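You operate a simulated robot arm through the tools that you are given. There is no shell and no other tool. Be economical: measure what you need, move in short steps, check, and stop when the job is done.

The job below is to be done with a simulated two-armed robot. You get a single attempt, and the scene is never put back.

## Task
Take the black block on the grey bench top and put it away on the blue bench top. Fetch the narrow green tape roll and set it on the blue chest top. Fetch the black-gripped link and set it on the large grey sheet. Take the black plastic nut and leave it on the white bench top. Put the teal-sided coil on the orange bench top away on the ledge of the trough. Take the wide white tape roll on the upper tread and put it away on the top of the tape shelf. Any order will do.

The check looks at the end state, three seconds after you hand in, the way a careful person would. Anything else that was tipped, shoved, dropped, spilled or broken makes it a failure. Flat cloth is picked up by pressing the open fingertips on it (5 to 10 N) and closing them slowly along it; thin cloth reads only 2 to 8 mm in the jaws.

## Robot
Two 7-joint arms with two-finger grippers on one trunk, on a base that drives. Base frame: it is fixed to the floor where the robot stands at the start and does not move with it; the origin is under the middle of the robot, x ahead of it, y to its left, z up. Lengths are in m, angles in degrees, forces in N, time in s.
The left shoulder is at the start at [0.05, 0.191, 1.192], the right one opposite. With the tool pointing down near the work surface each hand reaches from about 0.1 to 0.44 m from the robot's upright axis, wherever it stands, measured 20 degrees to its own side. Places, roughly: black block (5x3x3 cm) [0.5, 0, 0.9]; black plastic nut (5x5x2 cm) [1.8, 3.4, 0.9]; black-gripped link (14x5x3 cm) [1.8, 0.9, 0.9]; blue bench top [0.8, 1.3, 0.9]; blue chest top [0.7, -1.6, 1]; large grey sheet (24x17x1 cm) [0.5, -1.1, 0.9]; ledge of the trough (96x24 cm) [-1.4, 2.88, 0.96]; narrow green tape roll (6x6x2 cm) [0.7, -0.4, 0.9]; teal-sided coil (16x34x5 cm) [3.5, 4.2, 0.9]; top of the tape shelf (42x18 cm) [1.02, 6.62, 1.24]; white bench top [0.8, 3.3, 0.9]; wide white tape roll (6x6x4 cm) [5.3, 0.3, 0.4]. Payload 2.69 kg a hand.
The TCP of each hand is the grasp point between the finger pads, 0.02 m short of the fingertips. In the tool frame z runs along the fingers and y along their closing line. Largest opening 0.1 m; the body of the gripper starts 0.063 m behind the TCP.
Orientation is that of the tool frame in the base frame, as a unit quaternion [w, x, y, z]. With the fingers straight down and closing along the base's y, the tool's x points along the base's -x, its y along +y and its z along -z.

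## Interface
- The arms move only by the tool drive_tool. It takes "left_steps", "right_steps" or both (then of equal length, played together; a hand with none holds still); each is a list of rows, each a list of 7 numbers: the shift along the base's x, y, z in m, then the turn, a rotation vector about the base's x, y, z in degrees, then the finger opening in m, from 0 to 0.1. In form: [[dx, dy, dz, ax, ay, az, grip], ...]. A call has 1 to 12 rows; each row shifts and turns the commanded pose from where the row before left it. A row lasts 0.2 s, in which the tool goes at most 0.05 m and 8.6 degrees; a call with a longer step from one row to the next is refused whole, and so is a gripper value outside its range. A pose out of reach is approached as far as the arm can. The call stops where the force on the tool passes 40 N (or 10 N more than at its start, if that is more) or the arm is blocked; 0.2 s more then pass. Each finger travels about 0.153 m/s and halts on what it meets, pressing with about 24 N; the grip force reading is that of the motor and also rises with nothing between the fingers. The clock runs only during rows and for 0.2 s after the last one: add rows that do not move to give the fingers time. It gives the time, the measured TCP pose, the force on the tool (base axes), the opening and the grip force at its end, in the units of the frame above (readings bear some noise), with the torque about the TCP (base axes, N m) and any sound that the robot's microphone picked up, and new pictures: "pictures" is both (left out), scene, wrist or none (wrist: the cameras of the hands that moved).
- Cameras (640 x 400 px; columns grow to the right, rows downward): "scene" is now at [0.1252, -0.0014, 1.3503]; the picture's right is [0.01, -1.00, 0.00], its down [-0.67, -0.01, -0.74] and it looks along [0.74, 0.01, -0.67] (base axes); focal length 214 px, centre (320, 200). "left" rides on the left gripper at [0.07, 0.019, -0.099] in its tool frame; the picture's right is [-0.26, 0.97, 0.00], its down [-0.75, -0.20, -0.63] and it looks along [-0.61, -0.16, 0.78] (tool axes); focal length 230 px, centre (320, 200). "right" rides on the right gripper at [0.07, -0.019, -0.099] in its tool frame; the picture's right is [0.26, 0.97, 0.00], its down [-0.75, 0.20, -0.63] and it looks along [-0.61, 0.16, 0.78] (tool axes); focal length 230 px, centre (320, 200). There is no depth. A picture from a camera that has moved, and an enlarged one, comes with that camera's place and axes in the base frame and with its lens.
- move_column(by): slides the trunk up (or, below 0, down) by that many m; the arms and the scene camera ride with it, the base frame stays. It gives what a move gives, with no picture.
- steer(legs): drives the robot by 1 to 6 legs, each [ahead, left, turn to the left] in m, m and degrees, along the robot's own axes; the way and the turn of a leg run together, so that a leg with both is an arc; at most 1.5 m and 180 degrees a leg. The arms and the cameras ride along, it lands a little off, and it stops where it bumps. It gives what a move gives, and a new picture of the scene camera.
- aim_head(pan, tilt): turns the head with the scene camera to pan (to the left, within 80 degrees either way) and tilt (down, from -29 to 69), counted from straight ahead of the robot. It gives what a move gives, and a new picture of the scene camera.
- close_up(camera, box): a new picture of the part [left, top, right, bottom] of that camera's present view, enlarged. It takes no simulated time.
- close_job(): hands the job in; it is judged then, once.

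Work in short steps. Places have to be worked out from the pictures, the camera data and where the tool is seen: move nearer, look again, correct. Check each grasp and each placing, and mend what went wrong. You have 186 turns and 260 pictures in all, those below and enlarged ones among them. Open the grippers and draw the arms clear of the work before you hand the job in, unless the task says otherwise; then end with one line.

The tools are called after "Request:" as a command line: name --argument value ..., lists and objects as JSON in quotes. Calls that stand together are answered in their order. drive_tool: Moves the arms, as the interface text tells. Its arguments: {"type":"object","properties":{"left_steps":{"type":"array","items":{"type":"array","items":{"type":"number"}}},"right_steps":{"type":"array","items":{"type":"array","items":{"type":"number"}}},"pictures":{"type":"string","enum":["both","scene","wrist","none"]}},"required":[]} The other tools are called the same way: move_column (by) slides the trunk up or down; steer (legs) drives the base; aim_head (pan, tilt) turns the head that bears the scene camera; close_up (camera, box) takes an enlarged picture of a part of a camera's view; close_job () hands the job in.

At the start:

```text
t: 0.0
left_tcp_pos: [0.4432, 0.0259, 1.108]
left_ee_rot: [0.0, -0.001, 1.0, 0.0]
left_wrist_force: [0.2, 0.2, -0.2]
left_ft_torque: [-0.02, 0.01, -0.02]
left_finger_gap: 0.1001
left_gripper_force: 0.0
right_tcp_pos: [0.3688, -0.3562, 1.107]
right_ee_rot: [0.0, 0.0, 1.0, 0.0]
right_wrist_force: [-0.6, 0.6, -0.7]
right_ft_torque: [-0.01, 0.03, 0.04]
right_finger_gap: 0.0999
right_gripper_force: 0.0
trunk travel left (down, up): [-0.25, 0.073]
robot x, y, heading: [-0.0023, -0.0012, -0.2]
head pan, tilt: [0.7, 42.2]
```

scene: 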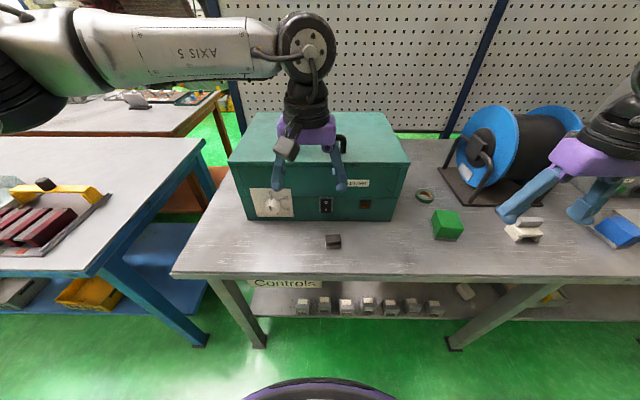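
right: 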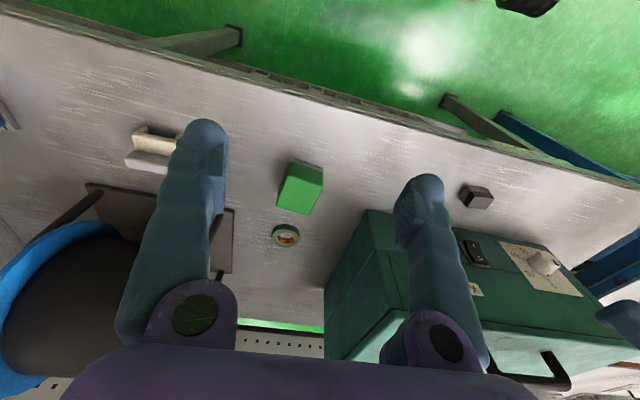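
left: 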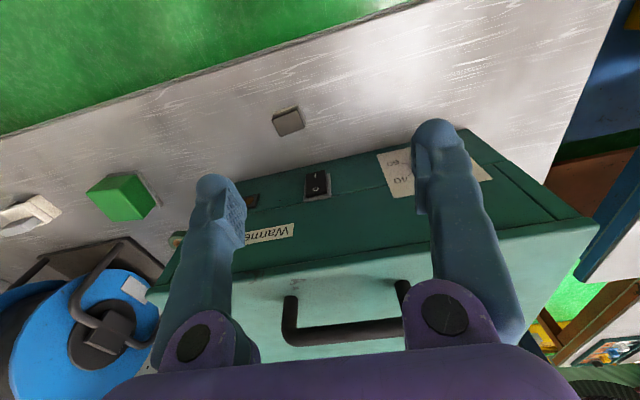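

The block looks to be near (0.45, -0.03), with the cabinet front behind it at about x=0.54. I take enlarged views to judge how the block lies and to see the tape.

Request:
close_up --camera "scene" --box '[270, 170, 470, 290]'

Request:
close_up --camera "left" --box '[180, 60, 400, 200]'

```text
3.20 times, centred on (370, 230) of scene
camera zoom: at [0.1252, -0.0014, 1.3503], right [0.01, -1.0, 0.0], down [-0.67, -0.01, -0.74], along [0.74, 0.01, -0.67], focal length 686 px, centre (160, 104)
```

zoom: 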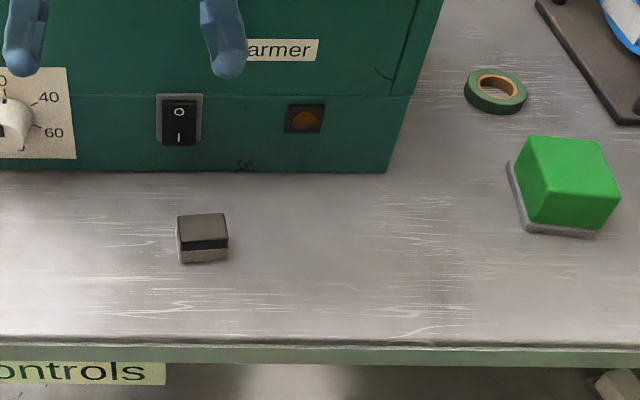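

```text
2.86 times, centred on (290, 130) of left
camera zoom: at [0.3757, 0.0432, 1.2054], right [0.26, 0.97, 0.0], down [0.75, -0.2, 0.63], along [0.61, -0.16, -0.78], focal length 657 px, centre (406, 400)
```

zoom: 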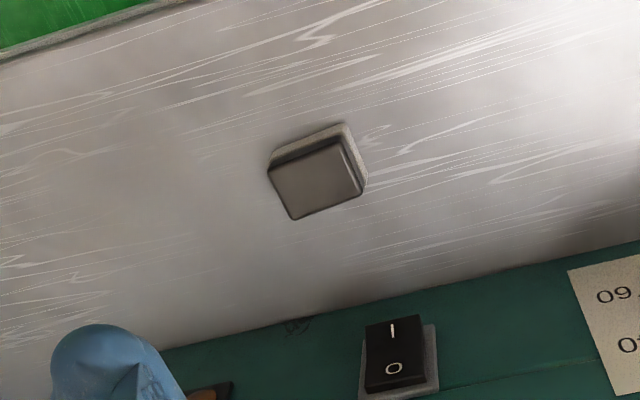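

The bench holds the block at about (0.472, -0.03), with its top near z 0.90. Before I drive nearer I tilt the head down to see the room between my base and the bench's lower shelf.

Request:
aim_head --pan 0 --tilt 69

```text
t: 0.9
left_tcp_pos: [0.4446, 0.0259, 1.1081]
left_ee_rot: [0.0, -0.001, 1.0, -0.001]
left_wrist_force: [-0.7, 0.3, -0.1]
left_ft_torque: [0.0, 0.0, 0.03]
left_finger_gap: 0.1
left_gripper_force: 0.1
right_tcp_pos: [0.3691, -0.3569, 1.1058]
right_ee_rot: [0.0, -0.001, 1.0, 0.001]
right_wrist_force: [0.9, -0.3, 0.4]
right_ft_torque: [0.02, 0.0, 0.0]
right_finger_gap: 0.1003
right_gripper_force: 0.1
trunk travel left (down, up): [-0.25, 0.073]
robot x, y, heading: [-0.0033, 0.0031, 0.1]
head pan, tilt: [0.0, 68.8]
camera scene: at [0.0977, -0.0025, 1.3175], right [0.0, -1.0, 0.0], down [-0.93, 0.0, -0.36], along [0.36, 0.0, -0.93], focal length 214 px, centre (320, 200)
```

scene: 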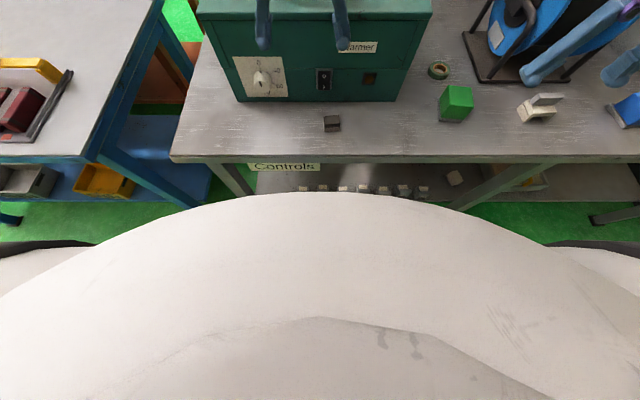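

The white shape is my own chest cover, very close to the lens. I draw the left hand back over the block's line, tilted so the gripper leans away from the cabinet, then drive 0.1 m ahead.

Request:
drive_tool --left_steps '[[-0.03, -0.02, 0.0, 0, -5, 0, 0.1], [-0.03, -0.02, 0.0, 0, -5, 0, 0.1], [-0.01, -0.015, 0, 0, -5, 0, 0.1]]' --pictures "none"

Request:
aim_head --pan 0 --tilt 50

Request:
steer --legs '[[0.1, 0, 0]]'

```text
t: 1.7
left_tcp_pos: [0.3745, -0.03, 1.1081]
left_ee_rot: [0.131, -0.001, 0.991, 0.0]
left_wrist_force: [0.9, -0.5, -0.6]
left_ft_torque: [-0.01, 0.05, 0.0]
left_finger_gap: 0.0999
left_gripper_force: 0.1
right_tcp_pos: [0.3692, -0.3572, 1.1073]
right_ee_rot: [0.0, 0.0, 1.0, 0.0]
right_wrist_force: [0.0, -0.8, 0.5]
right_ft_torque: [0.02, -0.02, 0.01]
right_finger_gap: 0.1
right_gripper_force: 0.0
trunk travel left (down, up): [-0.25, 0.073]
robot x, y, heading: [0.0031, 0.0034, 0.1]
head pan, tilt: [0.0, 68.8]
```

```text
t: 2.5
left_tcp_pos: [0.3741, -0.0296, 1.1069]
left_ee_rot: [0.131, -0.001, 0.991, 0.0]
left_wrist_force: [0.6, 0.1, -0.3]
left_ft_torque: [-0.01, 0.0, -0.02]
left_finger_gap: 0.1
left_gripper_force: 0.1
right_tcp_pos: [0.3699, -0.3564, 1.1065]
right_ee_rot: [0.0, 0.0, 1.0, 0.0]
right_wrist_force: [0.1, -0.1, 0.1]
right_ft_torque: [0.0, -0.01, 0.02]
right_finger_gap: 0.1
right_gripper_force: 0.0
trunk travel left (down, up): [-0.25, 0.073]
robot x, y, heading: [-0.0023, 0.0021, 0.0]
head pan, tilt: [0.0, 50.0]
camera scene: at [0.1187, -0.0025, 1.3393], right [0.0, -1.0, 0.0], down [-0.77, 0.0, -0.64], along [0.64, 0.0, -0.77], focal length 214 px, centre (320, 200)
```

scene: 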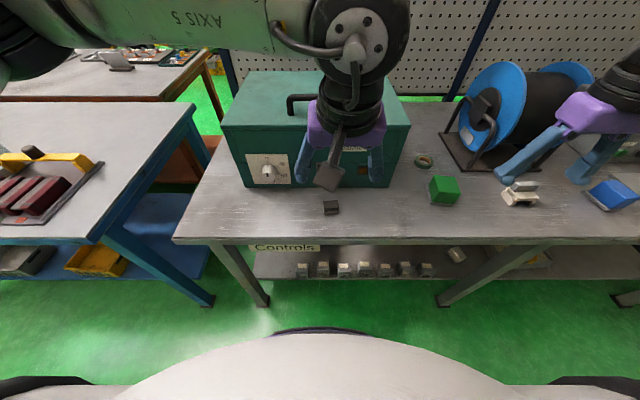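

```text
t: 3.7
left_tcp_pos: [0.476, -0.0302, 1.1063]
left_ee_rot: [0.13, -0.001, 0.991, -0.001]
left_wrist_force: [-0.1, 0.5, -0.3]
left_ft_torque: [0.01, -0.01, -0.03]
left_finger_gap: 0.1
left_gripper_force: 0.0
right_tcp_pos: [0.4713, -0.3558, 1.1061]
right_ee_rot: [0.0, -0.001, 1.0, 0.001]
right_wrist_force: [0.2, -0.5, -0.1]
right_ft_torque: [-0.01, 0.0, 0.03]
right_finger_gap: 0.1003
right_gripper_force: 0.0
trunk travel left (down, up): [-0.25, 0.073]
robot x, y, heading: [0.1025, -0.0019, 0.2]
head pan, tilt: [0.0, 50.0]
camera scene: at [0.2206, -0.0023, 1.3393], right [0.0, -1.0, 0.0], down [-0.77, 0.0, -0.64], along [0.64, 0.0, -0.77], focal length 214 px, centre (320, 200)
```

scene: 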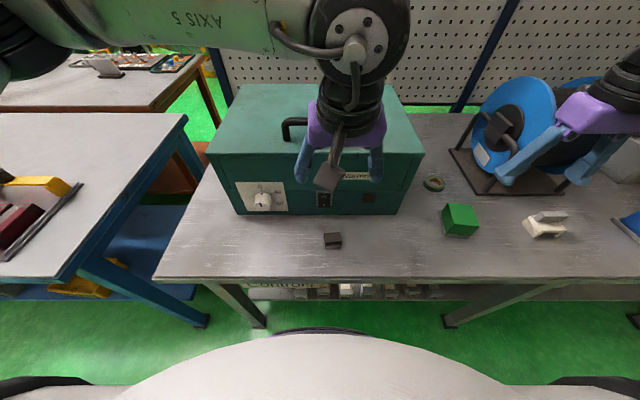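

The drive was accurate. The block shows at about (0.468, -0.032), so I lower the left hand to 0.97 and look with the wrist camera.

Request:
drive_tool --left_steps '[[-0.004, 0, -0.045, 0, 0, 0, 0.1], [0, 0, -0.045, 0, 0, 0, 0.1], [0, 0, -0.045, 0, 0, 0, 0.1], [0, 0, 0, 0, 0, 0, 0.1]]' --pictures "both"

```text
t: 4.7
left_tcp_pos: [0.4726, -0.0309, 0.9716]
left_ee_rot: [0.131, -0.001, 0.991, -0.001]
left_wrist_force: [-0.6, 0.4, 0.7]
left_ft_torque: [-0.01, -0.02, 0.01]
left_finger_gap: 0.0999
left_gripper_force: 0.0
right_tcp_pos: [0.4697, -0.3569, 1.1057]
right_ee_rot: [0.0, -0.001, 1.0, 0.0]
right_wrist_force: [0.1, -0.3, 0.0]
right_ft_torque: [0.02, -0.04, 0.04]
right_finger_gap: 0.1003
right_gripper_force: 0.1
trunk travel left (down, up): [-0.25, 0.073]
robot x, y, heading: [0.0974, -0.0005, 0.2]
head pan, tilt: [0.0, 50.0]
camera scene: at [0.2197, -0.0024, 1.3394], right [0.0, -1.0, 0.0], down [-0.77, 0.0, -0.64], along [0.64, 0.0, -0.77], focal length 214 px, centre (320, 200)
camera left: at [0.3795, -0.0118, 1.0478], right [0.25, 0.97, 0.07], down [0.56, -0.2, 0.8], along [0.79, -0.16, -0.59], focal length 230 px, centre (320, 200)
```

scene: 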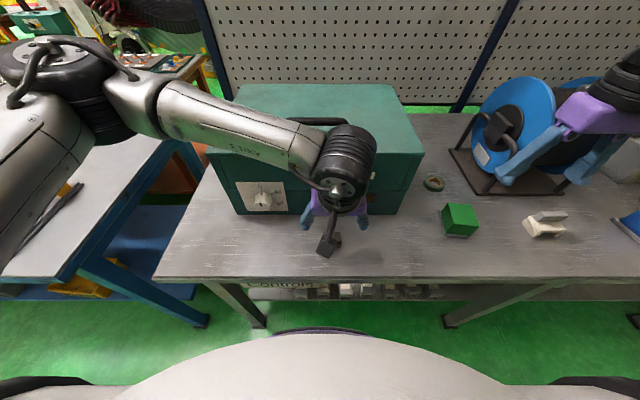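
left: 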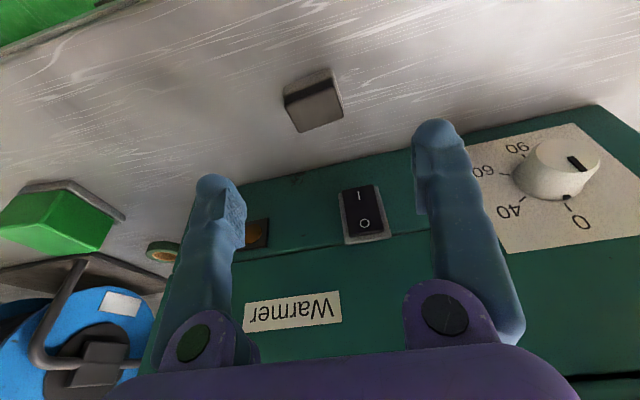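

By the wrist camera the block is at about (0.473, -0.027), between the fingers. I shift 3 mm in y and go down to TCP z 0.90 in small steps.

Request:
drive_tool --left_steps '[[0.0, 0.003, -0.035, 0, 0, 0, 0.1], [0, 0, -0.025, 0, 0, 0, 0.1], [0, 0, -0.012, 0, 0, 0, 0.1], [0, 0, 0, 0, 0, 0, 0.1]]' --pictures "wrist"

```text
t: 5.7
left_tcp_pos: [0.4731, -0.0278, 0.8993]
left_ee_rot: [0.13, -0.002, 0.992, -0.001]
left_wrist_force: [0.9, -0.7, 0.0]
left_ft_torque: [0.05, -0.02, -0.02]
left_finger_gap: 0.0999
left_gripper_force: 0.1
right_tcp_pos: [0.4707, -0.3572, 1.1052]
right_ee_rot: [-0.001, 0.0, 1.0, 0.0]
right_wrist_force: [-0.7, -0.3, 0.2]
right_ft_torque: [-0.04, 0.01, -0.01]
right_finger_gap: 0.1
right_gripper_force: 0.0
trunk travel left (down, up): [-0.25, 0.073]
robot x, y, heading: [0.0994, -0.0031, -0.0]
head pan, tilt: [0.0, 50.0]
camera left: at [0.3809, -0.0093, 0.9764], right [0.25, 0.97, 0.07], down [0.56, -0.2, 0.8], along [0.79, -0.16, -0.59], focal length 230 px, centre (320, 200)
```

left: 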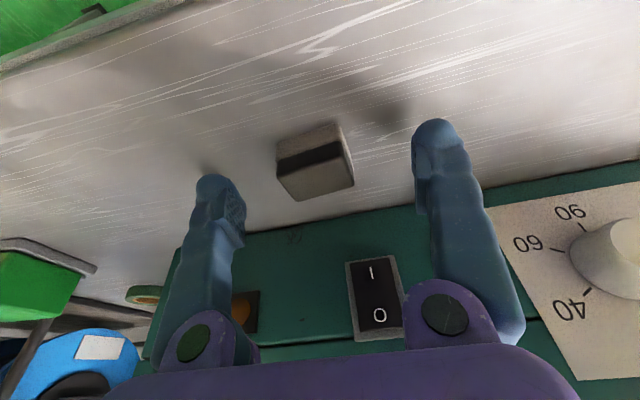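

The block stands centred between the fingertips, and its top is near TCP height. I go down 1.2 cm more and close.

Request:
drive_tool --left_steps '[[0, 0, -0.007, 0, 0, 0, 0.1], [0, 0, -0.005, 0, 0, 0, 0.1], [0, 0, 0, 0, 0, 0, 0.06], [0, 0, 0, 0, 0, 0, 0.03], [0, 0, 0, 0, 0, 0, 0.02], [0, 0, 0, 0, 0, 0, 0.02]]' --pictures "wrist"

```text
t: 7.1
left_tcp_pos: [0.4729, -0.0279, 0.8876]
left_ee_rot: [0.13, 0.0, 0.992, -0.001]
left_wrist_force: [0.4, 0.3, 0.1]
left_ft_torque: [0.01, -0.03, 0.01]
left_finger_gap: 0.0408
left_gripper_force: 23.8
right_tcp_pos: [0.4705, -0.3564, 1.1064]
right_ee_rot: [0.0, 0.001, 1.0, 0.0]
right_wrist_force: [1.0, -0.2, 0.1]
right_ft_torque: [-0.02, -0.04, -0.02]
right_finger_gap: 0.0999
right_gripper_force: 0.0
trunk travel left (down, up): [-0.25, 0.073]
robot x, y, heading: [0.1015, 0.003, -0.0]
head pan, tilt: [0.0, 50.0]
camera left: at [0.3803, -0.0099, 0.9645], right [0.25, 0.97, 0.07], down [0.56, -0.2, 0.8], along [0.79, -0.16, -0.59], focal length 230 px, centre (320, 200)
```

left: 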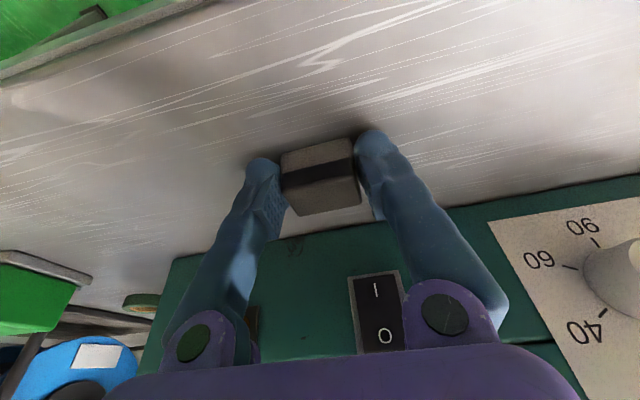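

The block is gripped at a 41 mm opening. I lift it 12 cm and look at it again.

Request:
drive_tool --left_steps '[[0, 0, 0.03, 0, 0, 0, 0.02], [0, 0, 0.045, 0, 0, 0, 0.02], [0, 0, 0.045, 0, 0, 0, 0.02], [0, 0, 0, 0, 0, 0, 0.02]]' --pictures "both"

```text
t: 8.1
left_tcp_pos: [0.4708, -0.0262, 1.0085]
left_ee_rot: [0.13, -0.002, 0.991, 0.0]
left_wrist_force: [0.2, 0.1, -0.6]
left_ft_torque: [-0.02, 0.0, 0.0]
left_finger_gap: 0.0408
left_gripper_force: 23.8
right_tcp_pos: [0.4713, -0.3561, 1.1063]
right_ee_rot: [0.0, 0.0, 1.0, 0.0]
right_wrist_force: [0.1, 1.0, -0.3]
right_ft_torque: [0.04, 0.02, 0.02]
right_finger_gap: 0.1
right_gripper_force: 0.1
trunk travel left (down, up): [-0.25, 0.073]
robot x, y, heading: [0.1016, -0.0037, 0.1]
head pan, tilt: [0.0, 50.0]
camera scene: at [0.2202, -0.0023, 1.3393], right [0.0, -1.0, 0.0], down [-0.77, 0.0, -0.64], along [0.64, 0.0, -0.77], focal length 214 px, centre (320, 200)
camera left: at [0.3788, -0.0092, 1.0852], right [0.25, 0.97, 0.07], down [0.56, -0.2, 0.8], along [0.79, -0.16, -0.59], focal length 230 px, centre (320, 200)
```

scene: 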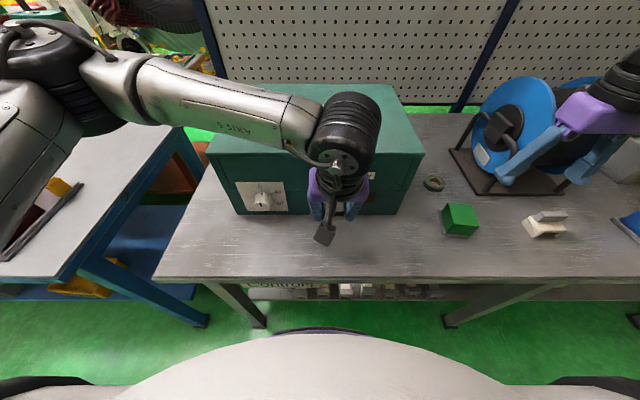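
left: 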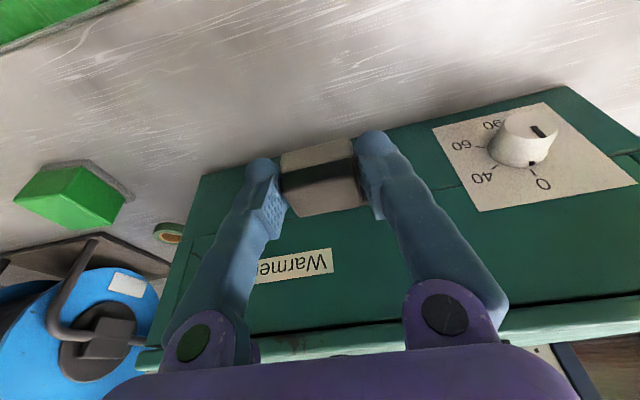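

The block is held firmly. I back up 0.1 m and drive 0.47 m left along the bench fronts, to put the block on the right strip of the blue bench. First the left hand rises a little so it clears everything.

Request:
drive_tool --left_steps '[[0, 0.0, 0.045, 0, 0, 0, 0.02], [-0.02, 0.03, 0.045, 0, 5, 0, 0.02], [-0.02, 0.03, 0, 0, 5, 0, 0.02], [0, 0.03, 0, 0, 5, 0, 0.02]]' --pictures "none"

Request:
steer --legs '[[-0.1, 0, 0], [0, 0.47, 0]]'

Request:
aim_head --pan 10 --tilt 50

```text
refused: row 2 steps farther than a row can; nothing moved
```

```text
t: 13.5
left_tcp_pos: [0.3673, 0.4431, 1.0086]
left_ee_rot: [0.131, -0.007, 0.991, 0.0]
left_wrist_force: [-0.3, -0.7, -1.0]
left_ft_torque: [0.0, -0.01, 0.0]
left_finger_gap: 0.0406
left_gripper_force: 24.6
right_tcp_pos: [0.3707, 0.1146, 1.1071]
right_ee_rot: [0.0, -0.006, 1.0, 0.0]
right_wrist_force: [-0.9, -0.5, 0.7]
right_ft_torque: [-0.01, -0.01, 0.04]
right_finger_gap: 0.1001
right_gripper_force: 0.0
trunk travel left (down, up): [-0.25, 0.073]
robot x, y, heading: [-0.006, 0.47, 0.8]
head pan, tilt: [0.0, 50.0]
camera scene: at [0.1158, 0.4653, 1.3394], right [0.01, -1.0, 0.0], down [-0.77, -0.01, -0.64], along [0.64, 0.01, -0.77], focal length 214 px, centre (320, 200)
```

scene: 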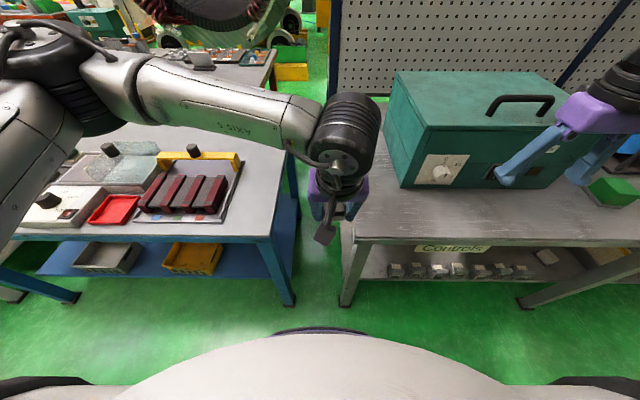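

```text
t: 14.2
left_tcp_pos: [0.3671, 0.4436, 1.009]
left_ee_rot: [0.13, -0.006, 0.991, 0.001]
left_wrist_force: [0.5, 0.6, -1.4]
left_ft_torque: [0.01, 0.0, 0.02]
left_finger_gap: 0.0408
left_gripper_force: 24.6
right_tcp_pos: [0.3711, 0.1144, 1.1051]
right_ee_rot: [0.001, -0.006, 1.0, 0.0]
right_wrist_force: [-0.6, -0.8, 0.7]
right_ft_torque: [-0.02, -0.01, -0.02]
right_finger_gap: 0.0999
right_gripper_force: 0.2
trunk travel left (down, up): [-0.25, 0.073]
robot x, y, heading: [-0.0019, 0.4672, 0.9]
head pan, tilt: [10.0, 50.0]
camera scene: at [0.1145, 0.4784, 1.3394], right [0.19, -0.98, 0.0], down [-0.75, -0.14, -0.64], along [0.63, 0.12, -0.77], focal length 214 px, centre (320, 200)
```

scene: 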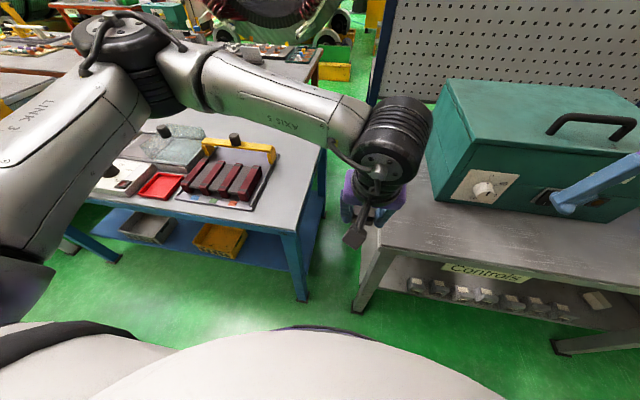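

I see a free strip on the blue bench, y about 0.57 to 0.73, right of the red-part tray. I drive 0.17 left and 0.11 ahead so the block hangs over it.

Request:
steer --legs '[[0, 0.18, 0], [0.12, 0, 0]]'

```text
t: 17.1
left_tcp_pos: [0.4461, 0.6207, 1.0088]
left_ee_rot: [0.131, -0.006, 0.991, 0.001]
left_wrist_force: [-1.3, -0.2, -0.9]
left_ft_torque: [0.0, -0.04, 0.05]
left_finger_gap: 0.041
left_gripper_force: 24.0
right_tcp_pos: [0.4476, 0.2918, 1.1066]
right_ee_rot: [0.001, -0.004, 1.0, 0.0]
right_wrist_force: [-0.4, 0.2, 0.5]
right_ft_torque: [0.03, -0.04, -0.03]
right_finger_gap: 0.1
right_gripper_force: 0.1
trunk travel left (down, up): [-0.25, 0.073]
robot x, y, heading: [0.0771, 0.6435, 0.4]
head pan, tilt: [10.0, 50.0]
stopped in leg 2: the robot was blocked; the commanded pose is now the measured one
camera scene: at [0.1917, 0.6565, 1.3394], right [0.18, -0.98, 0.0], down [-0.75, -0.14, -0.64], along [0.63, 0.12, -0.77], focal length 214 px, centre (320, 200)
```

scene: 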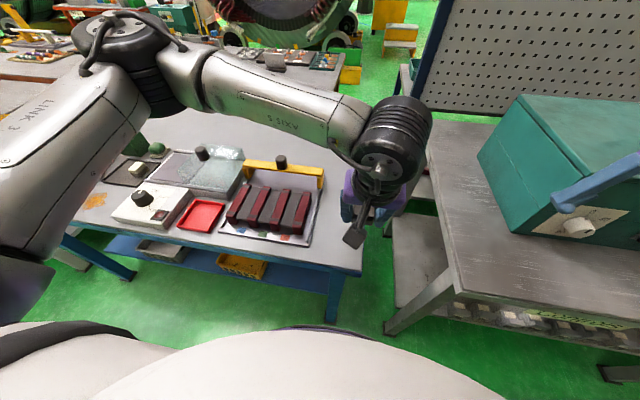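

The base touched something at x=0.077, so I back off 1.5 cm. The tray's edge shows at y about 0.735 and the bench edge at about 0.59, so I aim the block at (0.46, 0.66) and lower it partway.

Request:
steer --legs '[[-0.015, 0, 0]]'

Request:
drive_tool --left_steps '[[0.015, 0.02, -0.01, 0, 0, 0, 0.02], [0.015, 0.02, -0.02, 0, 0, 0, 0.02], [0, 0, -0.03, 0, 0, 0, 0.02], [0, 0, 0, 0, 0, 0, 0.02]]' --pictures "both"

```text
t: 17.9
left_tcp_pos: [0.4314, 0.6205, 1.0093]
left_ee_rot: [0.131, -0.005, 0.991, 0.001]
left_wrist_force: [-0.2, 0.4, -0.5]
left_ft_torque: [0.02, 0.0, -0.02]
left_finger_gap: 0.0409
left_gripper_force: 23.9
right_tcp_pos: [0.4338, 0.2914, 1.1071]
right_ee_rot: [0.001, -0.004, 1.0, 0.0]
right_wrist_force: [0.3, -0.5, 0.2]
right_ft_torque: [-0.04, -0.02, -0.02]
right_finger_gap: 0.0999
right_gripper_force: 0.1
trunk travel left (down, up): [-0.25, 0.073]
robot x, y, heading: [0.0573, 0.6428, 0.3]
head pan, tilt: [10.0, 50.0]
camera scene: at [0.178, 0.6565, 1.3393], right [0.18, -0.98, 0.0], down [-0.75, -0.14, -0.64], along [0.63, 0.12, -0.77], focal length 214 px, centre (320, 200)
```

scene: 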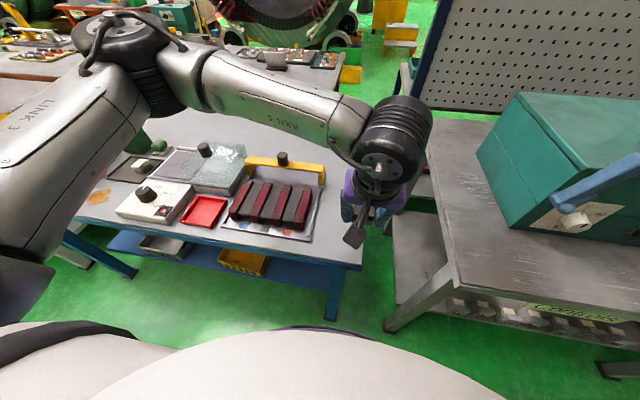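

```text
t: 18.9
left_tcp_pos: [0.4625, 0.6608, 0.9485]
left_ee_rot: [0.131, -0.006, 0.991, 0.001]
left_wrist_force: [-0.2, -0.1, -0.7]
left_ft_torque: [-0.02, 0.02, 0.01]
left_finger_gap: 0.0407
left_gripper_force: 23.8
right_tcp_pos: [0.4337, 0.2902, 1.1068]
right_ee_rot: [0.0, -0.004, 1.0, 0.0]
right_wrist_force: [0.5, 0.0, 0.2]
right_ft_torque: [0.01, 0.02, 0.04]
right_finger_gap: 0.1001
right_gripper_force: 0.0
trunk travel left (down, up): [-0.25, 0.073]
robot x, y, heading: [0.0568, 0.6457, 0.5]
head pan, tilt: [10.0, 50.0]
camera scene: at [0.1779, 0.6566, 1.3394], right [0.18, -0.98, 0.0], down [-0.75, -0.14, -0.64], along [0.63, 0.12, -0.77], focal length 214 px, centre (320, 200)
camera left: at [0.369, 0.6776, 1.0252], right [0.24, 0.97, 0.07], down [0.56, -0.19, 0.8], along [0.79, -0.15, -0.59], focal length 230 px, centre (320, 200)
```

scene: 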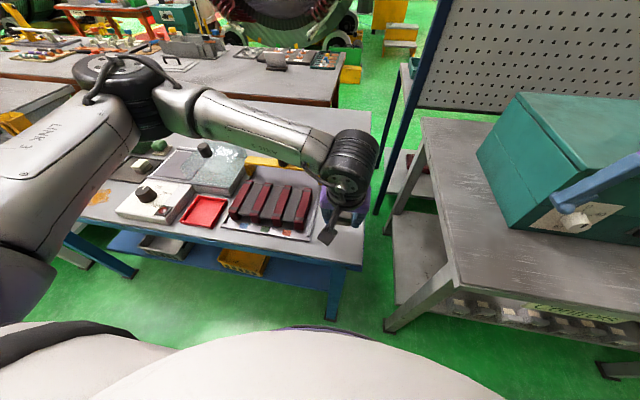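
left: 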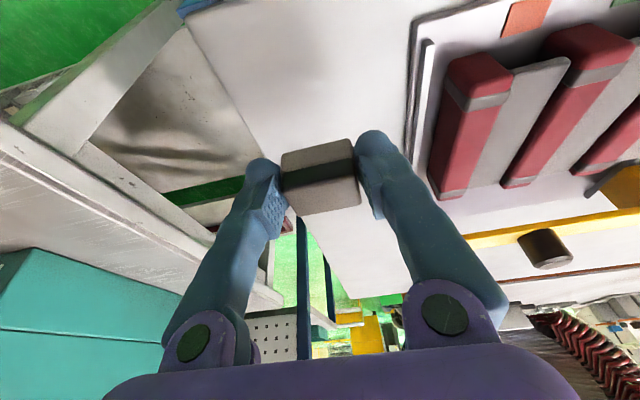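

Straight below, the block would land about 5.7 cm from the bench edge and 6.7 cm from the tray, which is a good spot. I lower it in small steps and watch the force.

Request:
drive_tool --left_steps '[[0, 0, -0.03, 0, 0, 0, 0.02], [0, 0, -0.018, 0, 0, 0, 0.02], [0, 0, -0.006, 0, 0, 0, 0.02], [0, 0, -0.004, 0, 0, 0, 0.02], [0, 0, 0, 0, 0, 0, 0.02]]' --pictures "wrist"

```text
t: 20.1
left_tcp_pos: [0.4611, 0.6607, 0.8908]
left_ee_rot: [0.13, -0.005, 0.991, 0.001]
left_wrist_force: [0.3, 0.3, -1.0]
left_ft_torque: [0.01, -0.01, 0.02]
left_finger_gap: 0.041
left_gripper_force: 23.9
right_tcp_pos: [0.4335, 0.2909, 1.107]
right_ee_rot: [0.001, -0.004, 1.0, 0.0]
right_wrist_force: [-0.5, -1.5, -0.1]
right_ft_torque: [0.0, 0.0, 0.03]
right_finger_gap: 0.0999
right_gripper_force: 0.1
trunk travel left (down, up): [-0.25, 0.073]
robot x, y, heading: [0.0599, 0.6486, 0.7]
head pan, tilt: [10.0, 50.0]
camera left: at [0.3689, 0.6777, 0.9666], right [0.24, 0.97, 0.07], down [0.56, -0.19, 0.8], along [0.79, -0.15, -0.59], focal length 230 px, centre (320, 200)
```

left: 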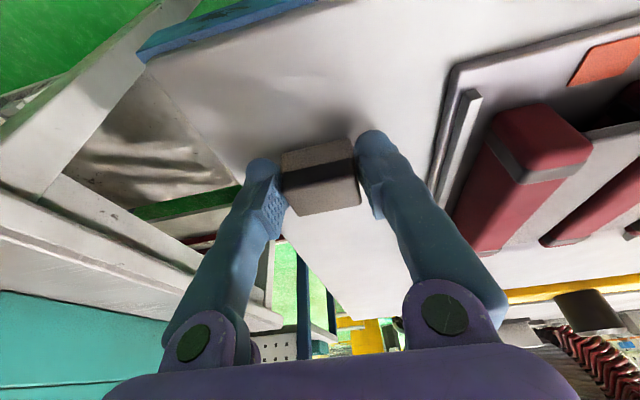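

No contact shows yet (-1 N). I creep down in 2 mm rows.

Request:
drive_tool --left_steps '[[0, 0, -0.002, 0, 0, 0, 0.02], [0, 0, -0.002, 0, 0, 0, 0.02], [0, 0, 0, 0, 0, 0, 0.02]]' --pictures "none"

```text
t: 20.9
left_tcp_pos: [0.4601, 0.6617, 0.8873]
left_ee_rot: [0.134, -0.008, 0.991, 0.0]
left_wrist_force: [-0.9, 1.9, 16.1]
left_ft_torque: [-0.04, 0.03, 0.02]
left_finger_gap: 0.0407
left_gripper_force: 23.9
right_tcp_pos: [0.4329, 0.2904, 1.1055]
right_ee_rot: [0.001, -0.004, 1.0, 0.0]
right_wrist_force: [1.0, 0.6, 0.7]
right_ft_torque: [-0.02, -0.02, 0.03]
right_finger_gap: 0.1
right_gripper_force: 0.0
trunk travel left (down, up): [-0.25, 0.073]
robot x, y, heading: [0.0617, 0.6451, 0.6]
head pan, tilt: [10.0, 50.0]
```

Contact at 16 N: the block is on the bench. I open to 0.07 m and rise along the tool's own axis, away from it.

Request:
drive_tool --left_steps '[[0, 0, 0.0005, 0, 0, 0, 0.055], [0, 0, 0, 0, 0, 0, 0.07], [0, 0, 0, 0, 0, 0, 0.07], [-0.005, 0, 0.03, 0, 0, 0, 0.07], [-0.01, 0, 0.045, 0, 0, 0, 0.07], [-0.01, 0, 0.045, 0, 0, 0, 0.07], [0, 0, 0.03, 0, 0, 0, 0.07]]' --pictures "both"

```text
t: 22.5
left_tcp_pos: [0.4357, 0.659, 1.0372]
left_ee_rot: [0.131, -0.006, 0.991, 0.001]
left_wrist_force: [0.0, 0.2, -0.3]
left_ft_torque: [0.02, 0.0, 0.0]
left_finger_gap: 0.0701
left_gripper_force: 0.0
right_tcp_pos: [0.4336, 0.2912, 1.1057]
right_ee_rot: [0.002, -0.005, 1.0, 0.0]
right_wrist_force: [0.4, -0.9, -0.2]
right_ft_torque: [-0.02, 0.0, 0.01]
right_finger_gap: 0.1
right_gripper_force: 0.0
trunk travel left (down, up): [-0.25, 0.073]
robot x, y, heading: [0.0606, 0.6452, 0.5]
head pan, tilt: [10.0, 50.0]
camera scene: at [0.178, 0.6564, 1.3393], right [0.18, -0.98, 0.0], down [-0.75, -0.14, -0.64], along [0.63, 0.12, -0.77], focal length 214 px, centre (320, 200)
camera left: at [0.3436, 0.6766, 1.1136], right [0.24, 0.97, 0.07], down [0.56, -0.19, 0.8], along [0.79, -0.15, -0.59], focal length 230 px, centre (320, 200)
```

scene: 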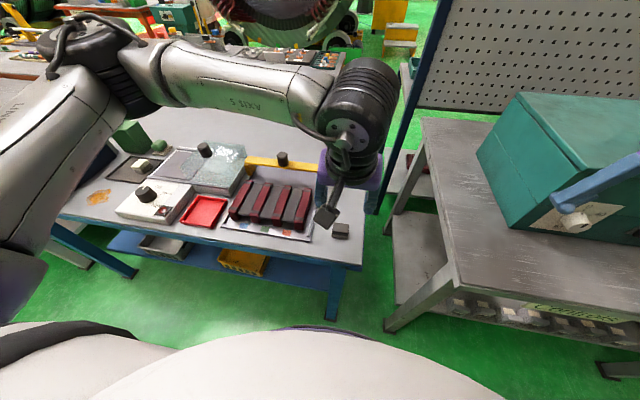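
left: 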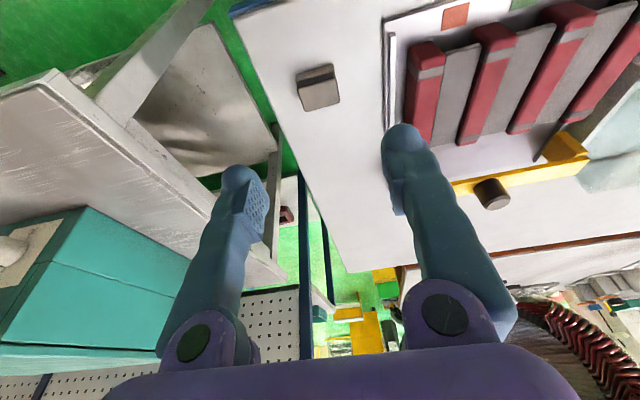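

The block sits flat on the blue bench, clear of the tray. Next is the green tape: I tuck the left hand back and up, bring the right hand inward tilting forward, and drive to the grey bench.

Request:
drive_tool --left_steps '[[-0.02, 0.02, 0.035, 0, 5, 0, 0.07], [-0.02, 0.02, 0.035, 0, 5, 0, 0.07], [-0.02, 0.03, 0.03, 0, 5, 0, 0.07], [-0.03, 0.03, 0, 0, 0, 0, 0.07], [-0.03, 0.02, 0, 0, 0, 0, 0.07], [0, 0, 0, 0, 0, 0, 0.07]]' --right_steps '[[-0.02, 0.04, 0, 0, -5, 0, 0.1], [-0.02, 0.04, 0, 0, -5, 0, 0.1], [-0.01, 0.04, 0, 0, -5, 0, 0.1], [0, 0.04, 0, 0, -5, 0, 0.1], [0, 0.025, 0, 0, -5, 0, 0.1], [0, 0, 0, 0, -5, 0, 0.1]]' --pictures "none"

Request:
steer --legs '[[-0.08, 0, 0], [0, -0.85, 0]]'

```text
t: 23.9
left_tcp_pos: [0.3168, 0.7809, 1.1379]
left_ee_rot: [0.0, -0.006, 1.0, 0.001]
left_wrist_force: [-0.8, -0.7, -0.2]
left_ft_torque: [-0.02, -0.03, 0.04]
left_finger_gap: 0.0699
left_gripper_force: 0.1
right_tcp_pos: [0.4066, 0.4873, 1.1173]
right_ee_rot: [0.259, -0.005, 0.966, 0.0]
right_wrist_force: [-0.5, -0.3, -0.2]
right_ft_torque: [0.0, 0.0, -0.04]
right_finger_gap: 0.1
right_gripper_force: 0.0
right hand out of reach, approached as far as the arm can: row 5, 6
trunk travel left (down, up): [-0.25, 0.073]
robot x, y, heading: [0.0569, 0.6436, 0.3]
head pan, tilt: [10.0, 50.0]
```

```text
t: 32.3
left_tcp_pos: [0.2457, -0.0569, 1.1372]
left_ee_rot: [0.002, -0.005, 1.0, 0.0]
left_wrist_force: [0.4, 0.5, 0.6]
left_ft_torque: [-0.03, -0.01, 0.02]
left_finger_gap: 0.0702
left_gripper_force: 0.0
right_tcp_pos: [0.3327, -0.3502, 1.1182]
right_ee_rot: [0.257, -0.004, 0.966, -0.001]
right_wrist_force: [0.2, 0.0, -0.4]
right_ft_torque: [0.05, 0.07, 0.0]
right_finger_gap: 0.1
right_gripper_force: 0.0
trunk travel left (down, up): [-0.25, 0.073]
robot x, y, heading: [-0.0123, -0.1928, 0.3]
head pan, tilt: [10.0, 50.0]
camera scene: at [0.1059, -0.1814, 1.3394], right [0.18, -0.98, 0.0], down [-0.75, -0.14, -0.64], along [0.63, 0.12, -0.77], focal length 214 px, centre (320, 200)
```

scene: 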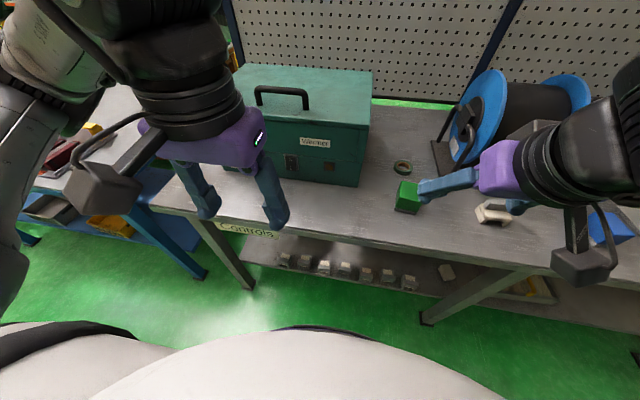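

The right hand is lined up with the tape. I turn the head and drive ahead 0.22 m slowly, watching for a bump.

Request:
aim_head --pan -12 --tilt 50

Request:
steer --legs '[[0.12, 0, 0], [0.08, 0, 0]]'

```text
t: 33.1
left_tcp_pos: [0.2441, -0.0559, 1.1381]
left_ee_rot: [0.001, -0.006, 1.0, 0.0]
left_wrist_force: [0.0, -0.6, 0.8]
left_ft_torque: [-0.01, 0.0, 0.01]
left_finger_gap: 0.0701
left_gripper_force: 0.1
right_tcp_pos: [0.3338, -0.3497, 1.118]
right_ee_rot: [0.258, -0.004, 0.966, -0.002]
right_wrist_force: [0.1, 0.4, 0.0]
right_ft_torque: [-0.02, -0.01, -0.02]
right_finger_gap: 0.0997
right_gripper_force: 0.1
trunk travel left (down, up): [-0.25, 0.073]
robot x, y, heading: [-0.0141, -0.1939, 0.6]
head pan, tilt: [-12.0, 50.0]
camera scene: at [0.1057, -0.2106, 1.3394], right [-0.2, -0.98, 0.0], down [-0.75, 0.15, -0.64], along [0.63, -0.13, -0.77], focal length 214 px, centre (320, 200)
```

scene: 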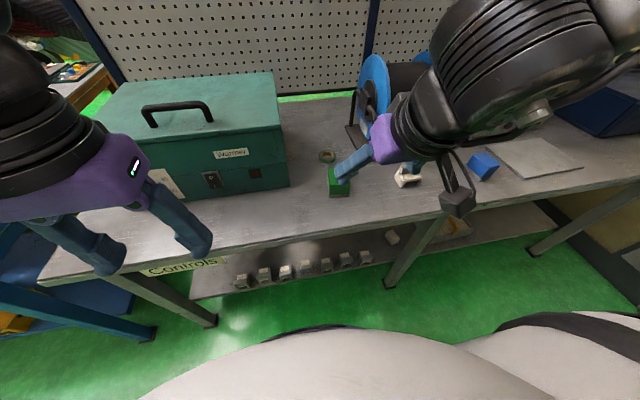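

```text
t: 35.0
left_tcp_pos: [0.4066, -0.0555, 1.1377]
left_ee_rot: [0.0, -0.007, 1.0, 0.002]
left_wrist_force: [-0.9, -0.2, 0.4]
left_ft_torque: [0.01, -0.06, 0.0]
left_finger_gap: 0.0699
left_gripper_force: 0.1
right_tcp_pos: [0.4942, -0.3479, 1.1174]
right_ee_rot: [0.258, -0.004, 0.966, -0.001]
right_wrist_force: [-0.7, -0.1, 0.3]
right_ft_torque: [0.0, -0.04, 0.01]
right_finger_gap: 0.1001
right_gripper_force: 0.0
trunk travel left (down, up): [-0.25, 0.073]
robot x, y, heading: [0.1521, -0.1887, 0.5]
head pan, tilt: [-12.0, 50.0]
stopped in leg 2: the robot was blocked; the commanded pose is now the measured one
camera scene: at [0.267, -0.2088, 1.3394], right [-0.2, -0.98, 0.0], down [-0.75, 0.15, -0.64], along [0.63, -0.13, -0.77], focal length 214 px, centre (320, 200)
```

scene: 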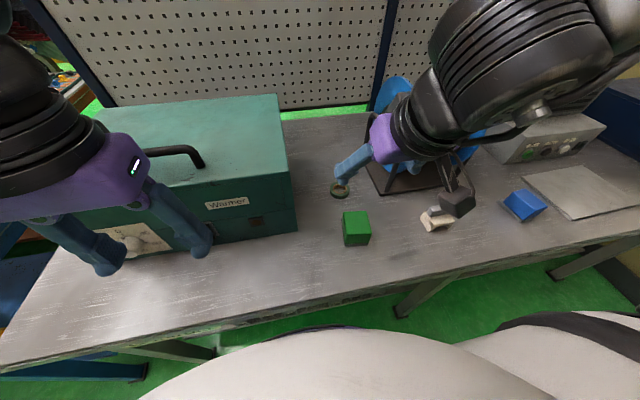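

The base is blocked at x=0.152, so I back off 1 cm. The tape is then 0.52 m ahead, and I extend the right hand at a steeper 40° forward tilt.

Request:
steer --legs '[[-0.01, 0, 0]]'

Request:
drive_tool --right_steps '[[0.04, 0, -0.02, 0, -4, 0, 0.1], [0.04, 0, -0.02, 0, -4, 0, 0.1], [0.04, 0, -0.02, 0, -4, 0, 0.1], [0.03, 0, -0.02, 0, 0, 0, 0.1], [0, 0, -0.02, 0, 0, 0, 0.1], [0, 0, 0, 0, 0, 0, 0.1]]' --pictures "both"

```text
t: 35.8
left_tcp_pos: [0.3976, -0.0558, 1.1362]
left_ee_rot: [0.0, -0.007, 1.0, 0.001]
left_wrist_force: [-0.6, -0.3, 0.7]
left_ft_torque: [-0.03, 0.03, 0.01]
left_finger_gap: 0.0698
left_gripper_force: 0.1
right_tcp_pos: [0.4877, -0.3479, 1.1173]
right_ee_rot: [0.259, -0.004, 0.966, -0.001]
right_wrist_force: [-0.5, 0.4, 0.2]
right_ft_torque: [0.02, -0.01, 0.01]
right_finger_gap: 0.1001
right_gripper_force: 0.1
trunk travel left (down, up): [-0.25, 0.073]
robot x, y, heading: [0.1393, -0.1931, 0.6]
head pan, tilt: [-12.0, 50.0]
camera scene: at [0.2582, -0.209, 1.3393], right [-0.2, -0.98, 0.0], down [-0.75, 0.15, -0.64], along [0.63, -0.13, -0.77], focal length 214 px, centre (320, 200)
```

scene: 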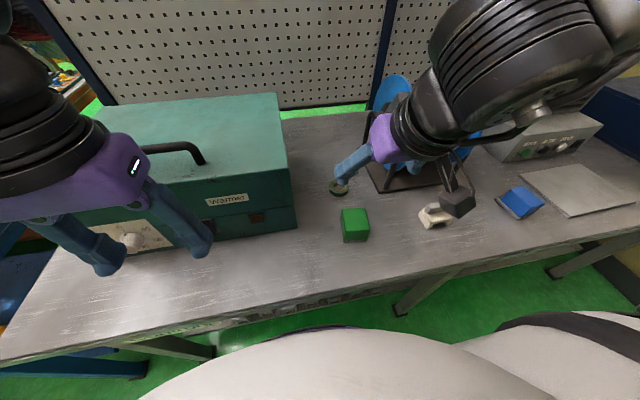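

```text
t: 37.1
left_tcp_pos: [0.3964, -0.055, 1.1375]
left_ee_rot: [0.0, -0.007, 1.0, 0.0]
left_wrist_force: [-0.3, -0.4, 0.1]
left_ft_torque: [0.02, 0.02, 0.02]
left_finger_gap: 0.0702
left_gripper_force: 0.1
right_tcp_pos: [0.638, -0.3507, 1.0153]
right_ee_rot: [0.357, -0.003, 0.934, -0.002]
right_wrist_force: [0.1, 0.2, -0.3]
right_ft_torque: [0.02, 0.02, -0.01]
right_finger_gap: 0.1001
right_gripper_force: 0.0
trunk travel left (down, up): [-0.25, 0.073]
robot x, y, heading: [0.1401, -0.1935, 0.7]
head pan, tilt: [-12.0, 50.0]
camera scene: at [0.2578, -0.2089, 1.3394], right [-0.2, -0.98, 0.0], down [-0.75, 0.15, -0.64], along [0.63, -0.13, -0.77], focal length 214 px, centre (320, 200)
camera right: at [0.5199, -0.368, 1.0432], right [-0.2, 0.96, -0.18], down [0.14, 0.21, 0.97], along [0.97, 0.17, -0.17], focal length 230 px, centre (320, 200)
```

scene: 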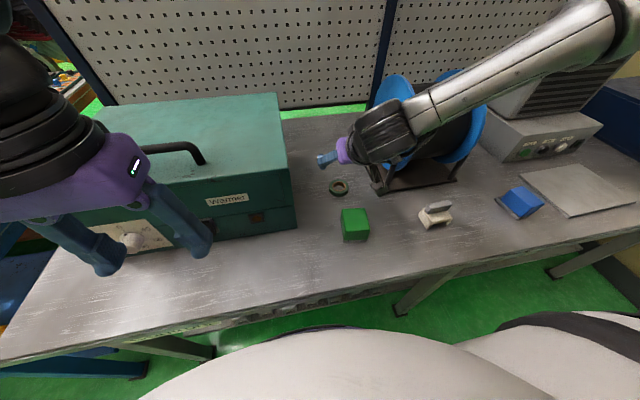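
right: 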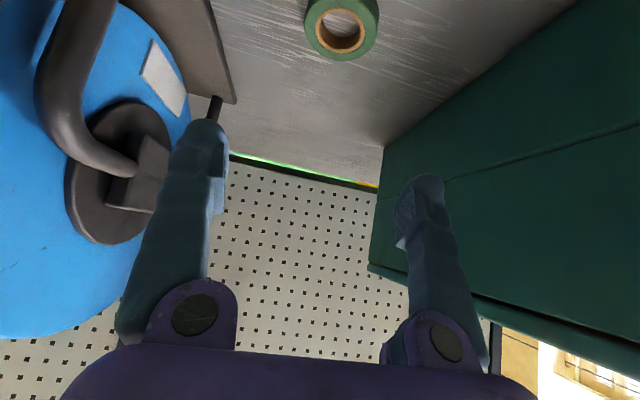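

The tape measures (0.662, -0.351), in line with the fingers. I narrow the opening to 0.085 and lower toward it.

Request:
drive_tool --right_steps '[[0.005, 0, -0.04, 0, 0, 0, 0.085], [0.005, 0, -0.04, 0, 0, 0, 0.085], [0.003, 0, -0.02, 0, 0, 0, 0.085], [0, 0, 0, 0, 0, 0, 0.085]]' --pictures "both"

```text
t: 38.1
left_tcp_pos: [0.3982, -0.0558, 1.1373]
left_ee_rot: [-0.001, -0.007, 1.0, 0.0]
left_wrist_force: [-0.1, 0.3, -0.3]
left_ft_torque: [0.0, 0.03, 0.0]
left_finger_gap: 0.07
left_gripper_force: 0.1
right_tcp_pos: [0.6457, -0.3741, 0.9358]
right_ee_rot: [0.357, -0.004, 0.934, -0.002]
right_wrist_force: [0.9, 0.4, -0.4]
right_ft_torque: [-0.01, -0.02, 0.0]
right_finger_gap: 0.0851
right_gripper_force: 0.1
right hand out of reach, approached as far as the arm can: row 2, 3
trunk travel left (down, up): [-0.25, 0.073]
robot x, y, heading: [0.1406, -0.189, 0.7]
head pan, tilt: [-12.0, 50.0]
camera scene: at [0.2577, -0.2089, 1.3394], right [-0.2, -0.98, 0.0], down [-0.75, 0.15, -0.64], along [0.63, -0.13, -0.77], focal length 214 px, centre (320, 200)
camera right: at [0.5288, -0.3931, 0.9641], right [-0.2, 0.96, -0.18], down [0.14, 0.21, 0.97], along [0.97, 0.17, -0.17], focal length 230 px, centre (320, 200)
```

scene: 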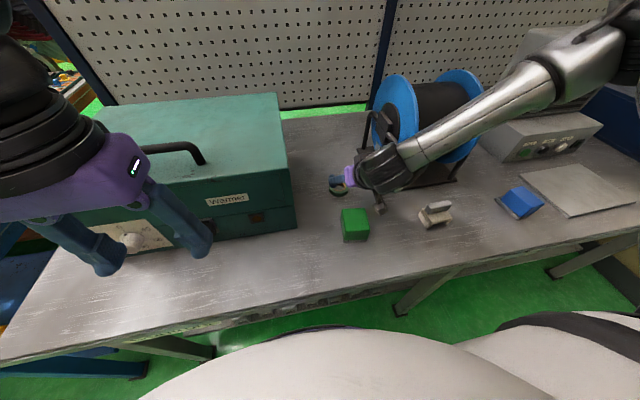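
right: 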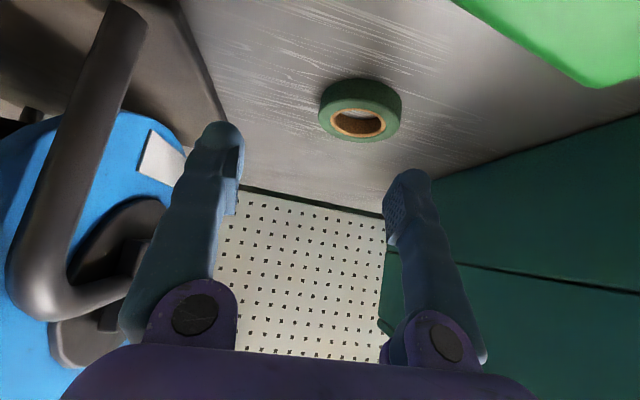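

At this height the hand is out of reach and slid 2 cm sideways. I lift it back up and in line, then lower the whole trunk 0.1 m, which brings the shoulder nearer.

Request:
drive_tool --right_steps '[[0, 0, 0.04, 0, 0, 0, 0.085], [0, 0, 0.04, 0, 0, 0, 0.085], [0, 0, 0.01, 0, 0, 0, 0.085], [0, 0, 0, 0, 0, 0, 0.085]]' --pictures "none"

Request:
move_column --by -0.09

Request:
drive_tool --right_steps '[[0, 0, 0, 0, 0, 0, 0.085]]' --pictures "both"

```text
t: 39.1
left_tcp_pos: [0.397, -0.0557, 1.1381]
left_ee_rot: [0.0, -0.007, 1.0, 0.001]
left_wrist_force: [-0.8, -0.2, -0.2]
left_ft_torque: [0.01, 0.0, 0.0]
left_finger_gap: 0.0701
left_gripper_force: 0.0
right_tcp_pos: [0.6456, -0.3743, 1.0258]
right_ee_rot: [0.358, -0.004, 0.934, -0.002]
right_wrist_force: [0.1, 0.0, 0.7]
right_ft_torque: [-0.02, 0.01, 0.02]
right_finger_gap: 0.0853
right_gripper_force: 0.0
trunk travel left (down, up): [-0.25, 0.073]
robot x, y, heading: [0.1393, -0.1886, 0.9]
head pan, tilt: [-12.0, 50.0]
```

```text
t: 40.4
left_tcp_pos: [0.3965, -0.0551, 1.0475]
left_ee_rot: [0.0, -0.007, 1.0, 0.001]
left_wrist_force: [-0.3, 0.6, 0.5]
left_ft_torque: [0.02, 0.01, 0.04]
left_finger_gap: 0.07
left_gripper_force: 0.0
right_tcp_pos: [0.6466, -0.374, 0.9363]
right_ee_rot: [0.358, -0.005, 0.934, 0.0]
right_wrist_force: [-0.7, 0.1, -0.3]
right_ft_torque: [0.01, 0.01, -0.03]
right_finger_gap: 0.0849
right_gripper_force: 0.1
trunk travel left (down, up): [-0.16, 0.163]
robot x, y, heading: [0.1416, -0.1953, 0.4]
head pan, tilt: [-12.0, 50.0]
```

```text
t: 40.8
left_tcp_pos: [0.3973, -0.0543, 1.0473]
left_ee_rot: [0.0, -0.007, 1.0, 0.001]
left_wrist_force: [0.0, -0.4, -0.4]
left_ft_torque: [0.05, -0.01, 0.04]
left_finger_gap: 0.0699
left_gripper_force: 0.1
right_tcp_pos: [0.6465, -0.3749, 0.9369]
right_ee_rot: [0.358, -0.003, 0.934, -0.001]
right_wrist_force: [-0.9, -0.8, -0.3]
right_ft_torque: [0.04, -0.04, 0.02]
right_finger_gap: 0.0848
right_gripper_force: 0.1
trunk travel left (down, up): [-0.16, 0.163]
robot x, y, heading: [0.1436, -0.1935, 0.5]
head pan, tilt: [-12.0, 50.0]
camera scene: at [0.2579, -0.209, 1.2494], right [-0.2, -0.98, 0.0], down [-0.75, 0.15, -0.64], along [0.63, -0.13, -0.77], focal length 214 px, centre (320, 200)
camera right: at [0.5282, -0.3925, 0.9635], right [-0.2, 0.96, -0.18], down [0.14, 0.21, 0.97], along [0.97, 0.17, -0.17], focal length 230 px, centre (320, 200)
```

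scene: 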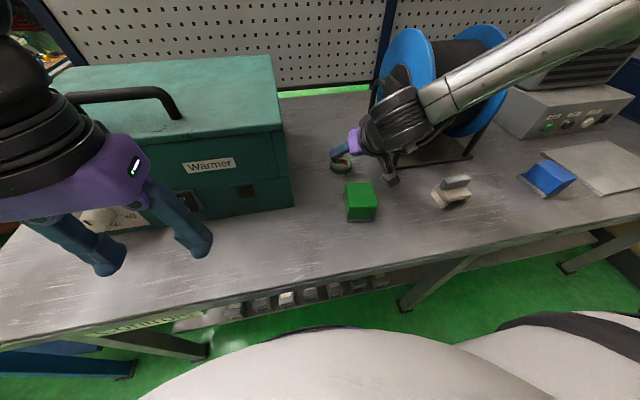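
right: 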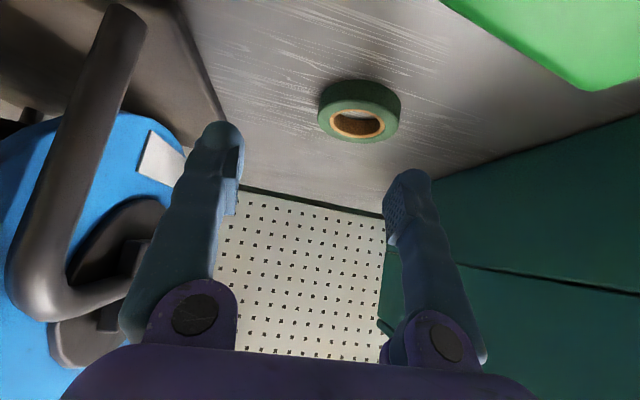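

Now there is reach to spare. The tape lies near (0.65, -0.354), so I centre on it in y and lower to 0.912.

Request:
drive_tool --right_steps '[[0.0, 0.021, -0.012, 0, 0, 0, 0.085], [0.0, 0, -0.012, 0, 0, 0, 0.085], [0, 0, 0, 0, 0, 0, 0.085]]' --pictures "wrist"

```text
t: 41.6
left_tcp_pos: [0.3967, -0.0563, 1.0476]
left_ee_rot: [-0.001, -0.007, 1.0, 0.002]
left_wrist_force: [1.1, 0.1, -0.1]
left_ft_torque: [0.01, -0.03, 0.0]
left_finger_gap: 0.0702
left_gripper_force: 0.0
right_tcp_pos: [0.6447, -0.353, 0.9121]
right_ee_rot: [0.358, -0.004, 0.934, -0.001]
right_wrist_force: [-0.1, 1.3, 0.5]
right_ft_torque: [-0.01, 0.0, 0.01]
right_finger_gap: 0.0852
right_gripper_force: 0.0
trunk travel left (down, up): [-0.16, 0.163]
robot x, y, heading: [0.1411, -0.1909, 0.5]
head pan, tilt: [-12.0, 50.0]
camera right: at [0.528, -0.3713, 0.9395], right [-0.2, 0.96, -0.18], down [0.14, 0.21, 0.97], along [0.97, 0.17, -0.17], focal length 230 px, centre (320, 200)
```

right: 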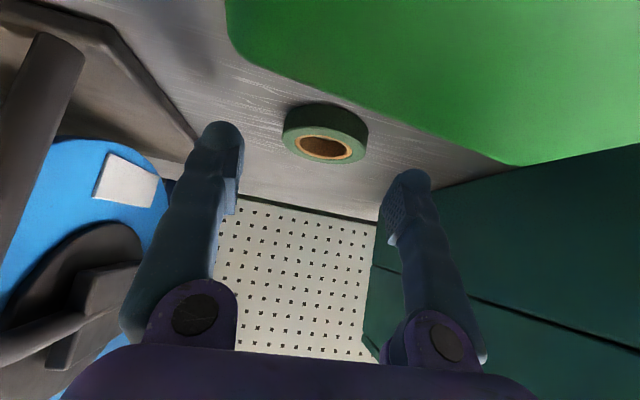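

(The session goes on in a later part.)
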